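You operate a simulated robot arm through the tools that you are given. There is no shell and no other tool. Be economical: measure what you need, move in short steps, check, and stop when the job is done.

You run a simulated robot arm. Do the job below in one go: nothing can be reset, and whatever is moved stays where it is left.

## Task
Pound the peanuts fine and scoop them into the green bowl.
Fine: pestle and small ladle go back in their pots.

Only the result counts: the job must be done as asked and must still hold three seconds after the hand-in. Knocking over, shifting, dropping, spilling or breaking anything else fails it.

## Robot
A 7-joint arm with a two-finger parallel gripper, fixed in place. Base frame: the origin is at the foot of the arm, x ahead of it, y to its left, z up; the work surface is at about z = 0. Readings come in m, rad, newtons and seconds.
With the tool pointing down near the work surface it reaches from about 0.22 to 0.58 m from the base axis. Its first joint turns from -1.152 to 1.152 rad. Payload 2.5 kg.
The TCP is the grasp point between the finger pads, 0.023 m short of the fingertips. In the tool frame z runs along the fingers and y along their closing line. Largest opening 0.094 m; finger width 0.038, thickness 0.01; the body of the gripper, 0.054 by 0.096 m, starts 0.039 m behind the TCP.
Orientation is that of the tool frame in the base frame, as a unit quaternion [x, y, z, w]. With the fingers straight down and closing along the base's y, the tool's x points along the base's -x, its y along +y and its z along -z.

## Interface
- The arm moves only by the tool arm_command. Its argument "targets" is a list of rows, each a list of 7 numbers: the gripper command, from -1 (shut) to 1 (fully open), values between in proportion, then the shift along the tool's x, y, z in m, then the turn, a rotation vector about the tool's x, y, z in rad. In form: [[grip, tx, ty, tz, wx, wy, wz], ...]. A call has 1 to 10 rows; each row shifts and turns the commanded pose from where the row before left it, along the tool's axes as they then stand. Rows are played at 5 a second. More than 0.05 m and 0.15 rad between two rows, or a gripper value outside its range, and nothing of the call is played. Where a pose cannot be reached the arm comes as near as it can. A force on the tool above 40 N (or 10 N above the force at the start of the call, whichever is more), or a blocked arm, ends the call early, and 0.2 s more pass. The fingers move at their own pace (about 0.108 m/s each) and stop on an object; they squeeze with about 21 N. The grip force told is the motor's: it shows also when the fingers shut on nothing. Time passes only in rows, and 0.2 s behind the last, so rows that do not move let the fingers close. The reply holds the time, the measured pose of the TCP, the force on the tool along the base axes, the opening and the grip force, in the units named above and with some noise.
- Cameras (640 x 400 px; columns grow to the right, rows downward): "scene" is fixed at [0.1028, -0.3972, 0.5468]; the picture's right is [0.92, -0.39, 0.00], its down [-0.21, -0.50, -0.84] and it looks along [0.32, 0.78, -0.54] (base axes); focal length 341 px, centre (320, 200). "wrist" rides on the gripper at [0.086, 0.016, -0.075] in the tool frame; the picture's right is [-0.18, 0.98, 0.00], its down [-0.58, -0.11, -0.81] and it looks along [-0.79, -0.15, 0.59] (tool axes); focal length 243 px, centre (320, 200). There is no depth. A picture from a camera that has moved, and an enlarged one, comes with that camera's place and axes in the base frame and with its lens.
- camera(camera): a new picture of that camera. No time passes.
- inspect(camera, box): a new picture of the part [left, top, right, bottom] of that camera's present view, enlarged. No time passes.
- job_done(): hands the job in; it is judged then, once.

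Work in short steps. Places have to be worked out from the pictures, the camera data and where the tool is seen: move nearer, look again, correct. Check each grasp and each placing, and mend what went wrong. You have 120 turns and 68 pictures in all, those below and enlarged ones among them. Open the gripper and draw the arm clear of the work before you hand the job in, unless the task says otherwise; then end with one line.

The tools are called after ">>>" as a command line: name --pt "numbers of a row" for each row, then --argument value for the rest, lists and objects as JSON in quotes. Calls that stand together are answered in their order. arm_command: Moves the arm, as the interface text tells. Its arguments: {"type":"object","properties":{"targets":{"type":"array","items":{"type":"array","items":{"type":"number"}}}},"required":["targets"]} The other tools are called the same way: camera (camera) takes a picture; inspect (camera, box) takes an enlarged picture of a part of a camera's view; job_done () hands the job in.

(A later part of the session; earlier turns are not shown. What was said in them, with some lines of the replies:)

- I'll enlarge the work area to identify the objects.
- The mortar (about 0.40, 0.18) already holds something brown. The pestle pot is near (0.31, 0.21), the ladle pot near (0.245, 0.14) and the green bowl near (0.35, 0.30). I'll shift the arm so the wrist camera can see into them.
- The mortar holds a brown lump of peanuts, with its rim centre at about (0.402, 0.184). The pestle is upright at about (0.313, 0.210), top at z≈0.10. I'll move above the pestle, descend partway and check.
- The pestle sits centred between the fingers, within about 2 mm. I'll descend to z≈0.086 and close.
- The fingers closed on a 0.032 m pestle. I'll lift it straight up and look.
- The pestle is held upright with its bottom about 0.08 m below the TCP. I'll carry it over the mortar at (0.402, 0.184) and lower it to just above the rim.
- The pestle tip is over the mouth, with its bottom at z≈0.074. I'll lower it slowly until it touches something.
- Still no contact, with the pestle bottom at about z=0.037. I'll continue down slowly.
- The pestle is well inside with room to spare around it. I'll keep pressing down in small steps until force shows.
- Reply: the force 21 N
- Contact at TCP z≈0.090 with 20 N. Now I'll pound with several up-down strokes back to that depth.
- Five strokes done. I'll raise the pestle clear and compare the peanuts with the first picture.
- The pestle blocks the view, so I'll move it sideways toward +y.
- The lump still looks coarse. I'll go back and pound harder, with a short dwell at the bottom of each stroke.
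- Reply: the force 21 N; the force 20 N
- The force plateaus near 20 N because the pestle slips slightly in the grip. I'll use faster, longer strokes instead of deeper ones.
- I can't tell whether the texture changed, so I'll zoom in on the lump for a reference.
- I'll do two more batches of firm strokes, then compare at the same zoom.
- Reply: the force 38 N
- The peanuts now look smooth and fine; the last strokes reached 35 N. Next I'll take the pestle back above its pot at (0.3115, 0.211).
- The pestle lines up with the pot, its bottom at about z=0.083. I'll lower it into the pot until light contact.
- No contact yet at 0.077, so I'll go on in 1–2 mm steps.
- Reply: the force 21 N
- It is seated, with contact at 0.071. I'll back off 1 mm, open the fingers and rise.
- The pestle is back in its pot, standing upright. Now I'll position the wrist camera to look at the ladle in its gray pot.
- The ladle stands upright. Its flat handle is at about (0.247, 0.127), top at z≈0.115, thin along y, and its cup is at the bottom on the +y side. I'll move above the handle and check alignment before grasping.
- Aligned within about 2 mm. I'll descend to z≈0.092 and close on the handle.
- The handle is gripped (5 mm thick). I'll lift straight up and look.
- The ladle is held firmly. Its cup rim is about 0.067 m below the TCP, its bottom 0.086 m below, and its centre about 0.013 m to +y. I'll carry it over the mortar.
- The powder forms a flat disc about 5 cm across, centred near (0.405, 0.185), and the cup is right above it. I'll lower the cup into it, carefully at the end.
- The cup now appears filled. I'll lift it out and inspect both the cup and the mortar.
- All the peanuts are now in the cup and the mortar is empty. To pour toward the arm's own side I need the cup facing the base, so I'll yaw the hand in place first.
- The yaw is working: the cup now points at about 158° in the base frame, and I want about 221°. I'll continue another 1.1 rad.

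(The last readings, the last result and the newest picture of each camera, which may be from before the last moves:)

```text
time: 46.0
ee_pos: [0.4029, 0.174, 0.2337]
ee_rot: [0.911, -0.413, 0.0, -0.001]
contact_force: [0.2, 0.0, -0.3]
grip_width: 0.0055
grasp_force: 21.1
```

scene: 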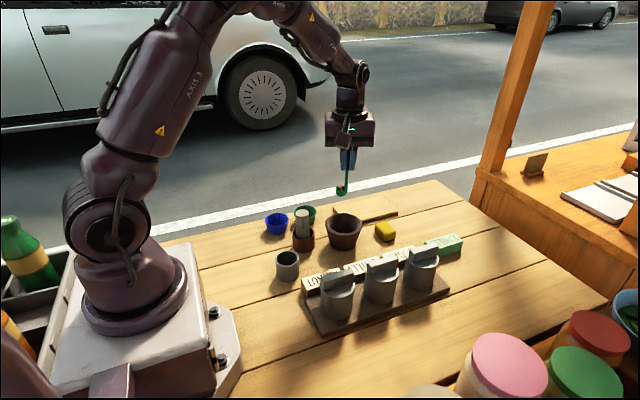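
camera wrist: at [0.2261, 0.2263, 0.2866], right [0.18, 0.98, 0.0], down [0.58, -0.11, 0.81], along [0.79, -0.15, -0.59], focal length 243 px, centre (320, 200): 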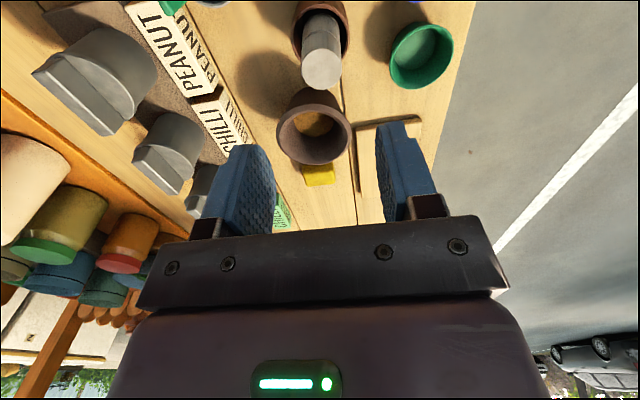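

The cup points to 221°, but in that direction the tilted gripper would pass over the pestle. I'll yaw back about 41° so the cup faces −x (hand then leans over the low blue bowl), and then move over the green bowl at height.

>>> arm_command --pt "-1 0 0 0 0 0 0.12" --pt "-1 0 0 0 0 0 0.14" --pt "-1 0 0 0 0 0 0.14" --pt "-1 0 0 0 0 0 0.14" --pt "-1 0 0 0 0 0 0.14" --pt "-1 0 0 0 0 0 0.04" --pt "-1 -0.04 0.01 0 0 0 0" --pt "-1 -0.045 0.01 0 0 0 0" --pt "-1 -0.044 0.015 0 0 0 0" --pt "-1 0 0 0 0 0 0"

>>> camera --camera "wrist"

>>> inspect --camera "scene" --box '[230, 130, 390, 260]'

```text
time: 48.2
ee_pos: [0.3697, 0.3029, 0.2327]
ee_rot: [-0.706, 0.708, 0.0, 0.0]
contact_force: [0.0, 0.4, -0.6]
grip_width: 0.0055
grasp_force: 21.3
```

```text
30 pictures are left
camera wrist: at [0.3553, 0.2164, 0.3072], right [-0.98, 0.19, 0.0], down [0.11, 0.58, 0.81], along [0.15, 0.79, -0.59], focal length 243 px, centre (320, 200)
```

wrist: 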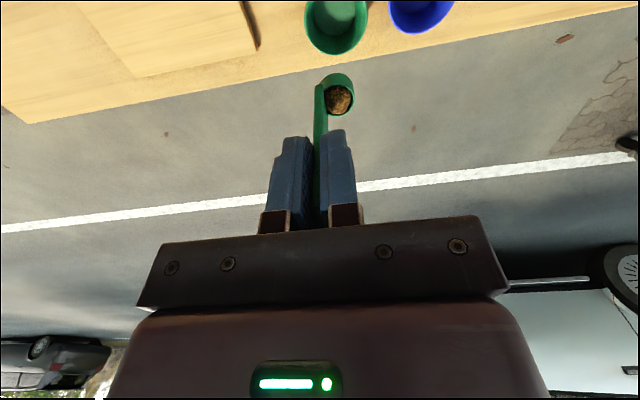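

```text
3.08 times, centred on (310, 195) of scene
camera zoom: at [0.1028, -0.3972, 0.5468], right [0.92, -0.39, 0.0], down [-0.21, -0.5, -0.84], along [0.32, 0.78, -0.54], focal length 1050 px, centre (351, 215)
```

zoom: 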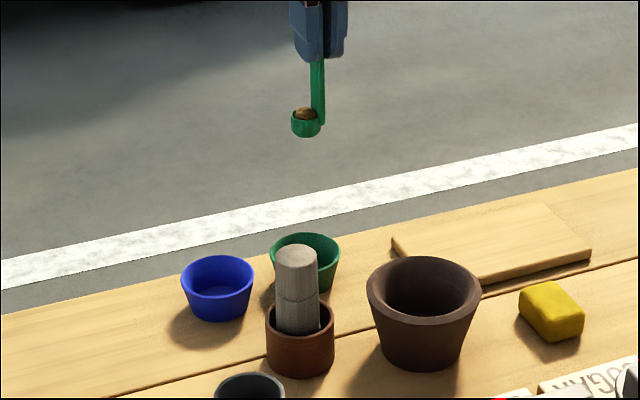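

The green bowl is confirmed at about (0.354, 0.303) and the cup is nearly above it. I'll lower to TCP z≈0.15.

>>> arm_command --pt "-1 0 0 0.03 0 0 0" --pt "-1 0 0.002 0.03 0 0 0" --pt "-1 0 0 0.022 0 0 0" --pt "-1 0 0 0 0 0 0"

>>> inspect --camera "wrist" --box '[220, 0, 440, 160]'

>>> inspect --camera "scene" --box '[230, 130, 390, 260]'

```text
time: 49.2
ee_pos: [0.3676, 0.3032, 0.1527]
ee_rot: [-0.706, 0.708, 0.0, 0.0]
contact_force: [0.3, 0.0, -0.1]
grip_width: 0.0054
grasp_force: 21.6
```

```text
2.50 times, centred on (330, 80) of wrist
camera zoom: at [0.3536, 0.2161, 0.2256], right [-0.98, 0.19, 0.0], down [0.11, 0.58, 0.81], along [0.15, 0.79, -0.59], focal length 606 px, centre (295, 500)
```

zoom: 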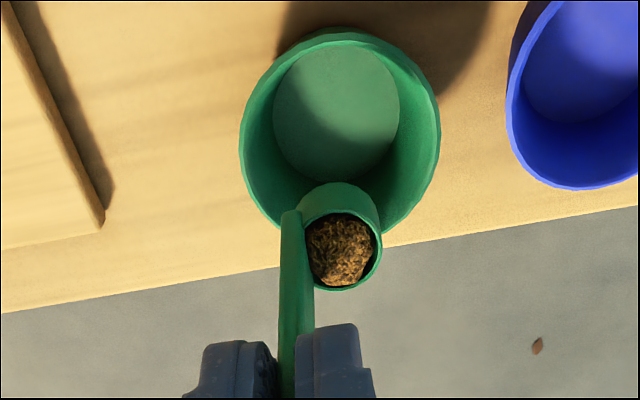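

```text
3.08 times, centred on (310, 195) of scene
camera zoom: at [0.1028, -0.3972, 0.5468], right [0.92, -0.39, 0.0], down [-0.21, -0.5, -0.84], along [0.32, 0.78, -0.54], focal length 1050 px, centre (351, 215)
```

zoom: 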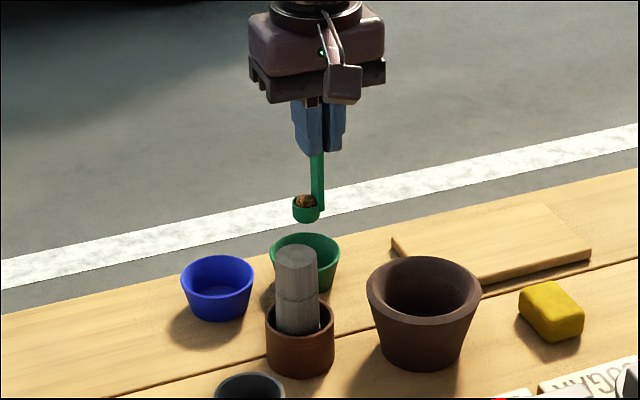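

The cup is over the bowl to within about 1 cm. I'll start tilting about tool x while shifting the TCP so the cup stays over the bowl, going to about 50° first.

>>> arm_command --pt "-1 0.004 0.0102 0 0.15 0 0" --pt "-1 0 0.0101 -0.0015 0.15 0 0" --pt "-1 0 0.0096 -0.003 0.15 0 0" --pt "-1 0 0.0087 -0.0042 0.15 0 0" --pt "-1 0 0 0 0 0 0"

>>> inspect --camera "scene" --box '[230, 130, 390, 260]'

```text
time: 50.4
ee_pos: [0.3274, 0.2979, 0.152]
ee_rot: [0.676, -0.675, 0.209, -0.209]
contact_force: [0.8, -0.2, -0.1]
grip_width: 0.0055
grasp_force: 21.0
```

```text
3.08 times, centred on (310, 195) of scene
camera zoom: at [0.1028, -0.3972, 0.5468], right [0.92, -0.39, 0.0], down [-0.21, -0.5, -0.84], along [0.32, 0.78, -0.54], focal length 1050 px, centre (351, 215)
```

zoom: 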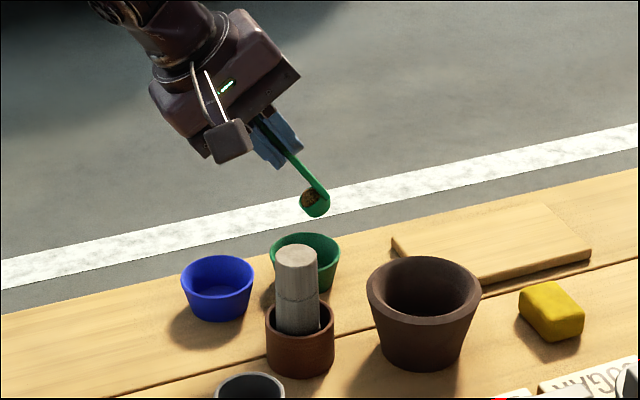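

Tilted to 34° with the peanuts still in the cup and the cup above the bowl. I'll continue to about 69° while lowering.

>>> arm_command --pt "-1 0 0.012 0.0015 0.15 0 0" --pt "-1 0 0.0121 0.001 0.15 0 0" --pt "-1 0 0.01 -0.0012 0.15 0 0" --pt "-1 0 0.0091 -0.0018 0.15 0 0" --pt "-1 0 0 0 0 0 0"

>>> inspect --camera "scene" --box '[230, 130, 390, 260]'

```text
time: 51.6
ee_pos: [0.2982, 0.2992, 0.1217]
ee_rot: [0.584, -0.583, 0.399, -0.4]
contact_force: [0.3, 0.2, -0.9]
grip_width: 0.0055
grasp_force: 20.9
```

```text
3.08 times, centred on (310, 195) of scene
camera zoom: at [0.1028, -0.3972, 0.5468], right [0.92, -0.39, 0.0], down [-0.21, -0.5, -0.84], along [0.32, 0.78, -0.54], focal length 1050 px, centre (351, 215)
```

zoom: 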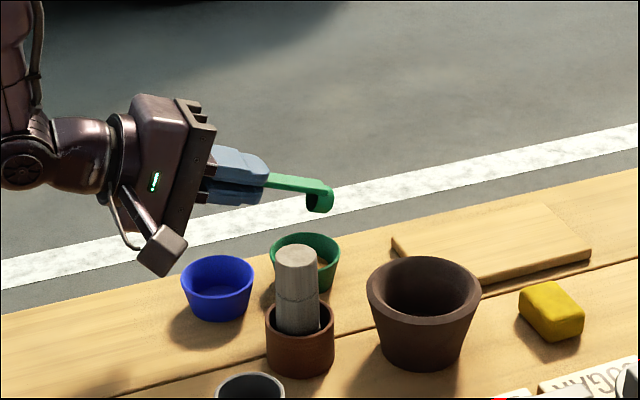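

The cup looks empty and something brown shows in the bowl. I'll zoom in.

>>> inspect --camera "scene" --box '[285, 170, 335, 230]'

>>> camera --camera "wrist"

```text
6.67 times, centred on (310, 200) of scene
camera zoom: at [0.1028, -0.3972, 0.5468], right [0.92, -0.39, 0.0], down [-0.21, -0.5, -0.84], along [0.32, 0.78, -0.54], focal length 2276 px, centre (387, 200)
```

zoom: 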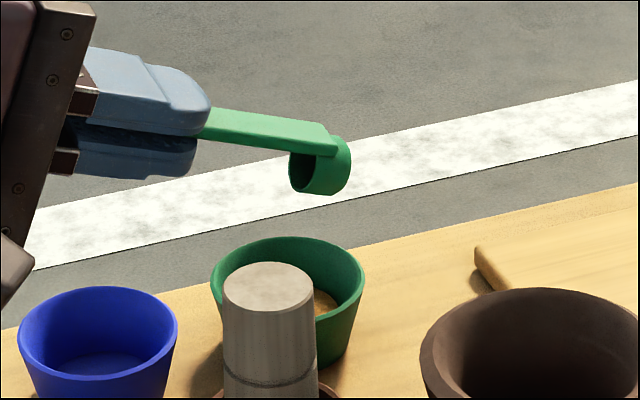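

```text
23 pictures are left
camera wrist: at [0.2236, 0.2124, 0.1326], right [-0.36, 0.18, -0.92], down [-0.71, 0.58, 0.39], along [0.61, 0.79, -0.08], focal length 243 px, centre (320, 200)
```

wrist: 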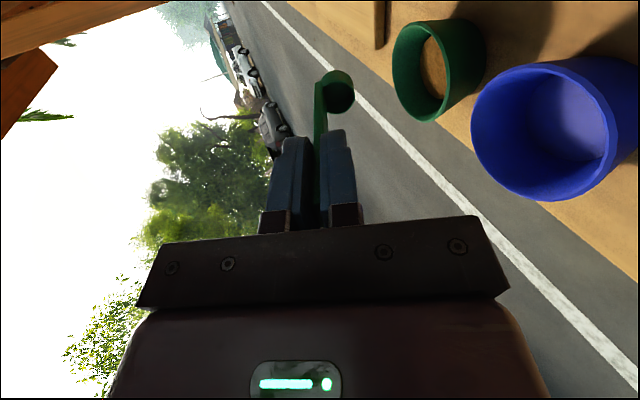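

The fine peanuts are in the green bowl and the cup is empty. I'll raise the hand and return the ladle to upright.

>>> arm_command --pt "-1 0 -0.0373 -0.0145 0 0 0" --pt "-1 0 -0.0373 -0.0145 0 0 0" --pt "-1 0 0 0 -0.15 0 0" --pt "-1 0 0 0 -0.15 0 0" --pt "-1 0 0 0 -0.15 0 0" --pt "-1 0 0 0 -0.15 0 0" --pt "-1 0 0 0 -0.15 0 0" --pt "-1 0 0 0 -0.15 0 0" --pt "-1 0 0 0 -0.15 0 0" --pt "-1 0 0 0 -0.15 0 0"

```text
time: 53.8
ee_pos: [0.2971, 0.2998, 0.2011]
ee_rot: [-0.706, 0.708, 0.002, 0.0]
contact_force: [-0.5, 1.2, -1.2]
grip_width: 0.0053
grasp_force: 20.8
```

Upright again. I'll yaw back 90° to the original grasp orientation and rise a little.

>>> arm_command --pt "-1 0 0 -0.012 0 0 0.15" --pt "-1 0 0 -0.012 0 0 0.15" --pt "-1 0 0 0 0 0 0.15" --pt "-1 0 0 0 0 0 0.15" --pt "-1 0 0 0 0 0 0.15" --pt "-1 0 0 0 0 0 0.15" --pt "-1 0 0 0 0 0 0.15" --pt "-1 0 0 0 0 0 0.15" --pt "-1 0 0 0 0 0 0.15" --pt "-1 0 0 0 0 0 0.15"

```text
time: 56.0
ee_pos: [0.2972, 0.2989, 0.2257]
ee_rot: [-0.033, 0.999, 0.0, 0.001]
contact_force: [0.3, -0.6, 0.2]
grip_width: 0.0054
grasp_force: 20.6
```

>>> arm_command --pt "-1 0.01 -0.033 0 0 0 0.068" --pt "-1 0.01 -0.034 0 0 0 0" --pt "-1 0.01 -0.034 0 0 0 0" --pt "-1 0.01 -0.034 0 0 0 0" --pt "-1 0.0112 -0.035 0 0 0 0" --pt "-1 0 0 0 0 0 0"

>>> inspect --camera "wrist" --box '[240, 0, 400, 160]'

```text
time: 57.4
ee_pos: [0.2491, 0.1279, 0.2251]
ee_rot: [-0.002, 1.0, 0.0, 0.0]
contact_force: [-0.9, 0.3, 0.0]
grip_width: 0.0057
grasp_force: 21.6
```

```text
2.50 times, centred on (320, 80) of wrist
camera zoom: at [0.1639, 0.1438, 0.2987], right [0.18, 0.98, 0.0], down [0.58, -0.11, 0.81], along [0.79, -0.15, -0.59], focal length 606 px, centre (320, 500)
```

zoom: 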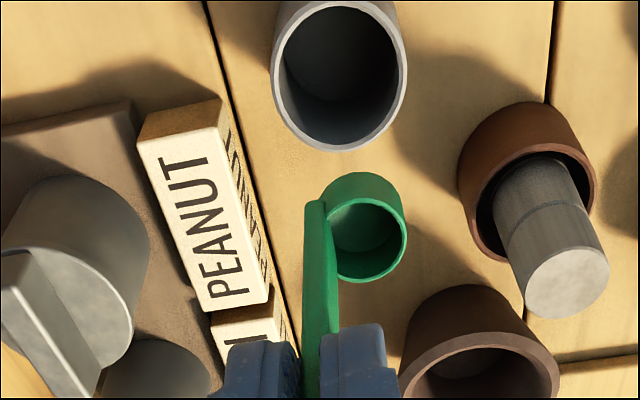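

The pot and ladle line up as they did at pick-up, apart from about 3 mm in x. I'll correct that and lower to just above the rim.

>>> arm_command --pt "-1 0.003 -0.001 0.03 0 0 0" --pt "-1 0 0 0.03 0 0 0" --pt "-1 0 0 0.015 0 0 0" --pt "-1 0 0 0 0 0 0"

>>> inspect --camera "scene" --box '[240, 190, 330, 280]'

>>> inspect --camera "wrist" --box '[240, 0, 400, 160]'

```text
time: 58.4
ee_pos: [0.2455, 0.1275, 0.1486]
ee_rot: [-0.002, 1.0, 0.001, 0.0]
contact_force: [-0.9, 0.4, 0.0]
grip_width: 0.0054
grasp_force: 20.7
```

```text
4.44 times, centred on (285, 235) of scene
camera zoom: at [0.1028, -0.3972, 0.5468], right [0.92, -0.39, 0.0], down [-0.21, -0.5, -0.84], along [0.32, 0.78, -0.54], focal length 1517 px, centre (476, 44)
```

zoom: 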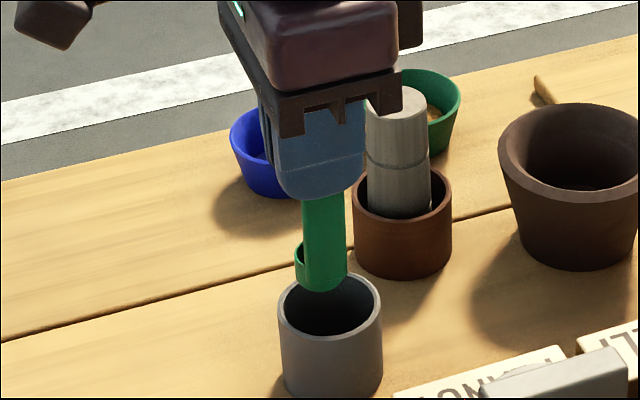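

```text
2.50 times, centred on (320, 80) of wrist
camera zoom: at [0.161, 0.1434, 0.2237], right [0.18, 0.98, 0.0], down [0.58, -0.11, 0.81], along [0.79, -0.15, -0.59], focal length 606 px, centre (320, 500)
```

zoom: 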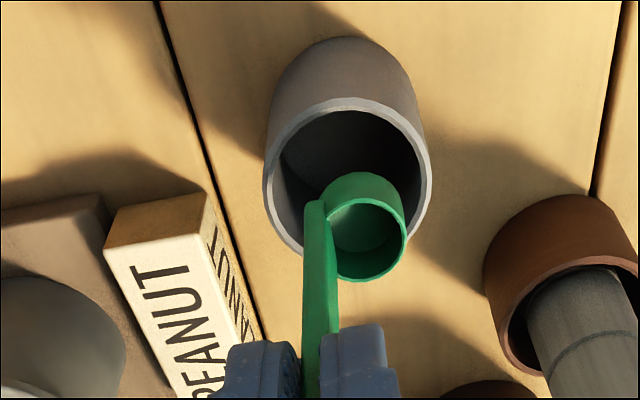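

The pot centre reads (0.246, 0.135), so the cup fits with a 3 mm nudge toward −y. I'll lower it in.

>>> arm_command --pt "-1 0 -0.002 0.015 0 0 0" --pt "-1 0 0 0.015 0 0 0" --pt "-1 0 0 0.012 0 0 0" --pt "-1 0 0 0.008 0 0 0" --pt "-1 0 0 0 0 0 0"

```text
time: 59.6
ee_pos: [0.2462, 0.1256, 0.0993]
ee_rot: [-0.002, 1.0, 0.0, 0.0]
contact_force: [0.2, -0.3, -0.4]
grip_width: 0.0054
grasp_force: 20.8
```

>>> arm_command --pt "-1 0 0 0.002 0 0 0" --pt "-1 0 0 0.002 0 0 0" --pt "-1 0 0 0.0015 0 0 0" --pt "-1 0 0 0 0 0 0"

>>> inspect --camera "scene" --box '[240, 190, 330, 290]'

```text
time: 60.6
ee_pos: [0.2458, 0.126, 0.0951]
ee_rot: [-0.002, 1.0, 0.0, 0.0]
contact_force: [0.0, -1.1, -0.8]
grip_width: 0.0055
grasp_force: 21.2
```

```text
4.00 times, centred on (285, 240) of scene
camera zoom: at [0.1028, -0.3972, 0.5468], right [0.92, -0.39, 0.0], down [-0.21, -0.5, -0.84], along [0.32, 0.78, -0.54], focal length 1366 px, centre (460, 40)
```

zoom: 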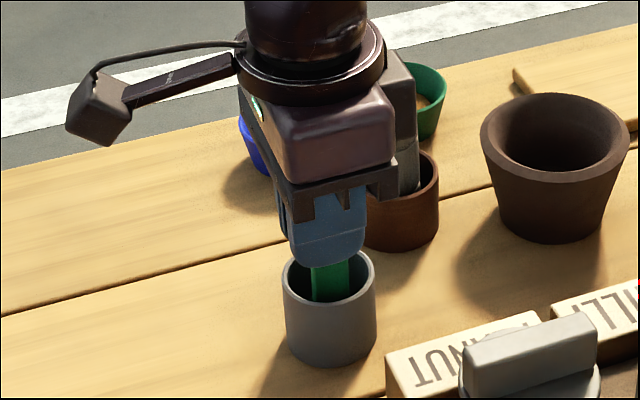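

The ladle is in the pot with no contact yet. I'll ease down to the pick-up height.

>>> arm_command --pt "-1 0 0 0.001 0 0 0" --pt "-1 0 0 0.001 0 0 0" --pt "-1 0 0 0.001 0 0 0" --pt "-1 0 0 0 0 0 0"

```text
time: 61.6
ee_pos: [0.2479, 0.1257, 0.0917]
ee_rot: [-0.001, 1.0, 0.0, 0.0]
contact_force: [0.0, -2.0, 18.6]
grip_width: 0.0054
grasp_force: 20.7
```

Contact on the pot floor. I'll back off 1 mm, open modestly and withdraw upward.

>>> arm_command --pt "-1 0 0 -0.001 0 0 0" --pt "-0.4 0 0 0 0 0 0" --pt "-0.2 0 0 0 0 0 0" --pt "-0.2 0 0 0 0 0 0" --pt "-0.2 0 0 -0.02 0 0 0" --pt "-0.2 0 0 -0.03 0 0 0" --pt "-0.2 0 0 -0.04 0 0 0" --pt "-0.2 0 0 -0.04 0 0 0" --pt "0.5 0 0 -0.04 0 0 0" --pt "1 0 0 0 0 0 0"

>>> camera --camera "scene"

>>> inspect --camera "scene" --box '[250, 190, 380, 290]'

>>> camera --camera "wrist"

```text
time: 63.8
ee_pos: [0.2459, 0.1244, 0.262]
ee_rot: [-0.002, 1.0, 0.0, 0.0]
contact_force: [-0.7, 0.4, -1.1]
grip_width: 0.0939
grasp_force: 0.1
```

```text
18 pictures are left
```

scene: 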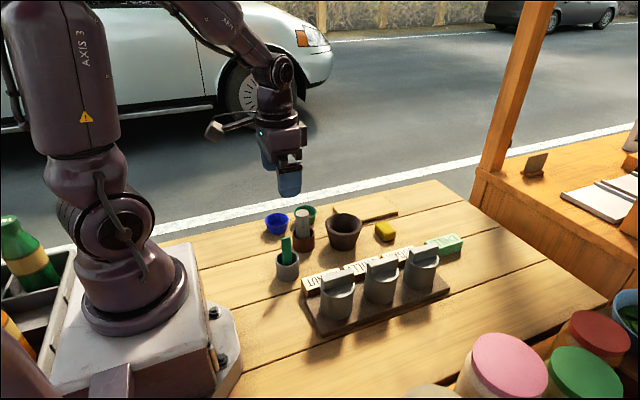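

```text
4.00 times, centred on (315, 240) of scene
camera zoom: at [0.1028, -0.3972, 0.5468], right [0.92, -0.39, 0.0], down [-0.21, -0.5, -0.84], along [0.32, 0.78, -0.54], focal length 1366 px, centre (340, 40)
```

zoom: 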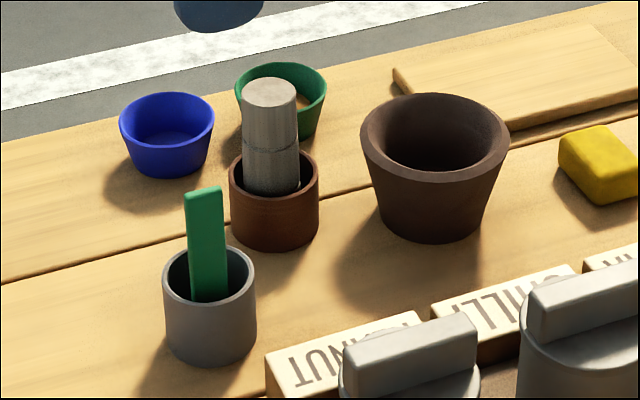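

```text
16 pictures are left
camera wrist: at [0.161, 0.1413, 0.336], right [0.18, 0.98, 0.0], down [0.58, -0.11, 0.81], along [0.79, -0.15, -0.59], focal length 243 px, centre (320, 200)
```

wrist: 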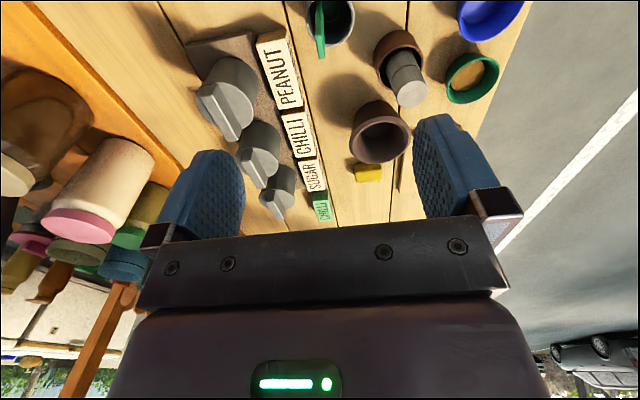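

Both tools are back in their pots and nothing else seems to have moved. One last close look at the bowl's contents before handing in.

>>> inspect --camera "wrist" --box '[440, 45, 510, 110]'

>>> arm_command --pt "1 -0.03 0 -0.03 0 0 0" --pt "1 -0.03 0 -0.02 0 0 0" --pt "1 0 0 0 0 0 0"

```text
6.15 times, centred on (475, 78) of wrist
camera zoom: at [0.161, 0.1413, 0.336], right [0.18, 0.98, 0.0], down [0.58, -0.11, 0.81], along [0.79, -0.15, -0.59], focal length 1493 px, centre (-634, 954)
```

zoom: 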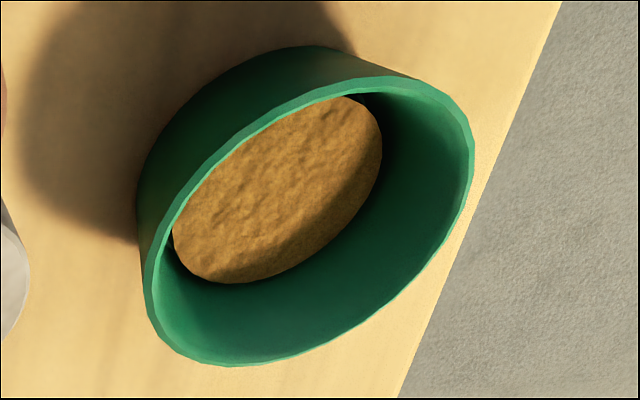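

```text
time: 64.6
ee_pos: [0.3052, 0.1256, 0.3111]
ee_rot: [-0.002, 1.0, 0.0, 0.0]
contact_force: [-0.8, 0.5, -0.2]
grip_width: 0.094
grasp_force: 0.0
```

The bowl holds ground peanuts, the tools are back, the gripper is open and the arm is clear, so I'm handing in.

>>> job_done

```text
The job is handed in.
```

I pounded the peanuts, scooped them all into the green bowl, and put the pestle and ladle back in their pots. In the last pictures the peanuts look fine and nothing else appears to have moved or spilled.
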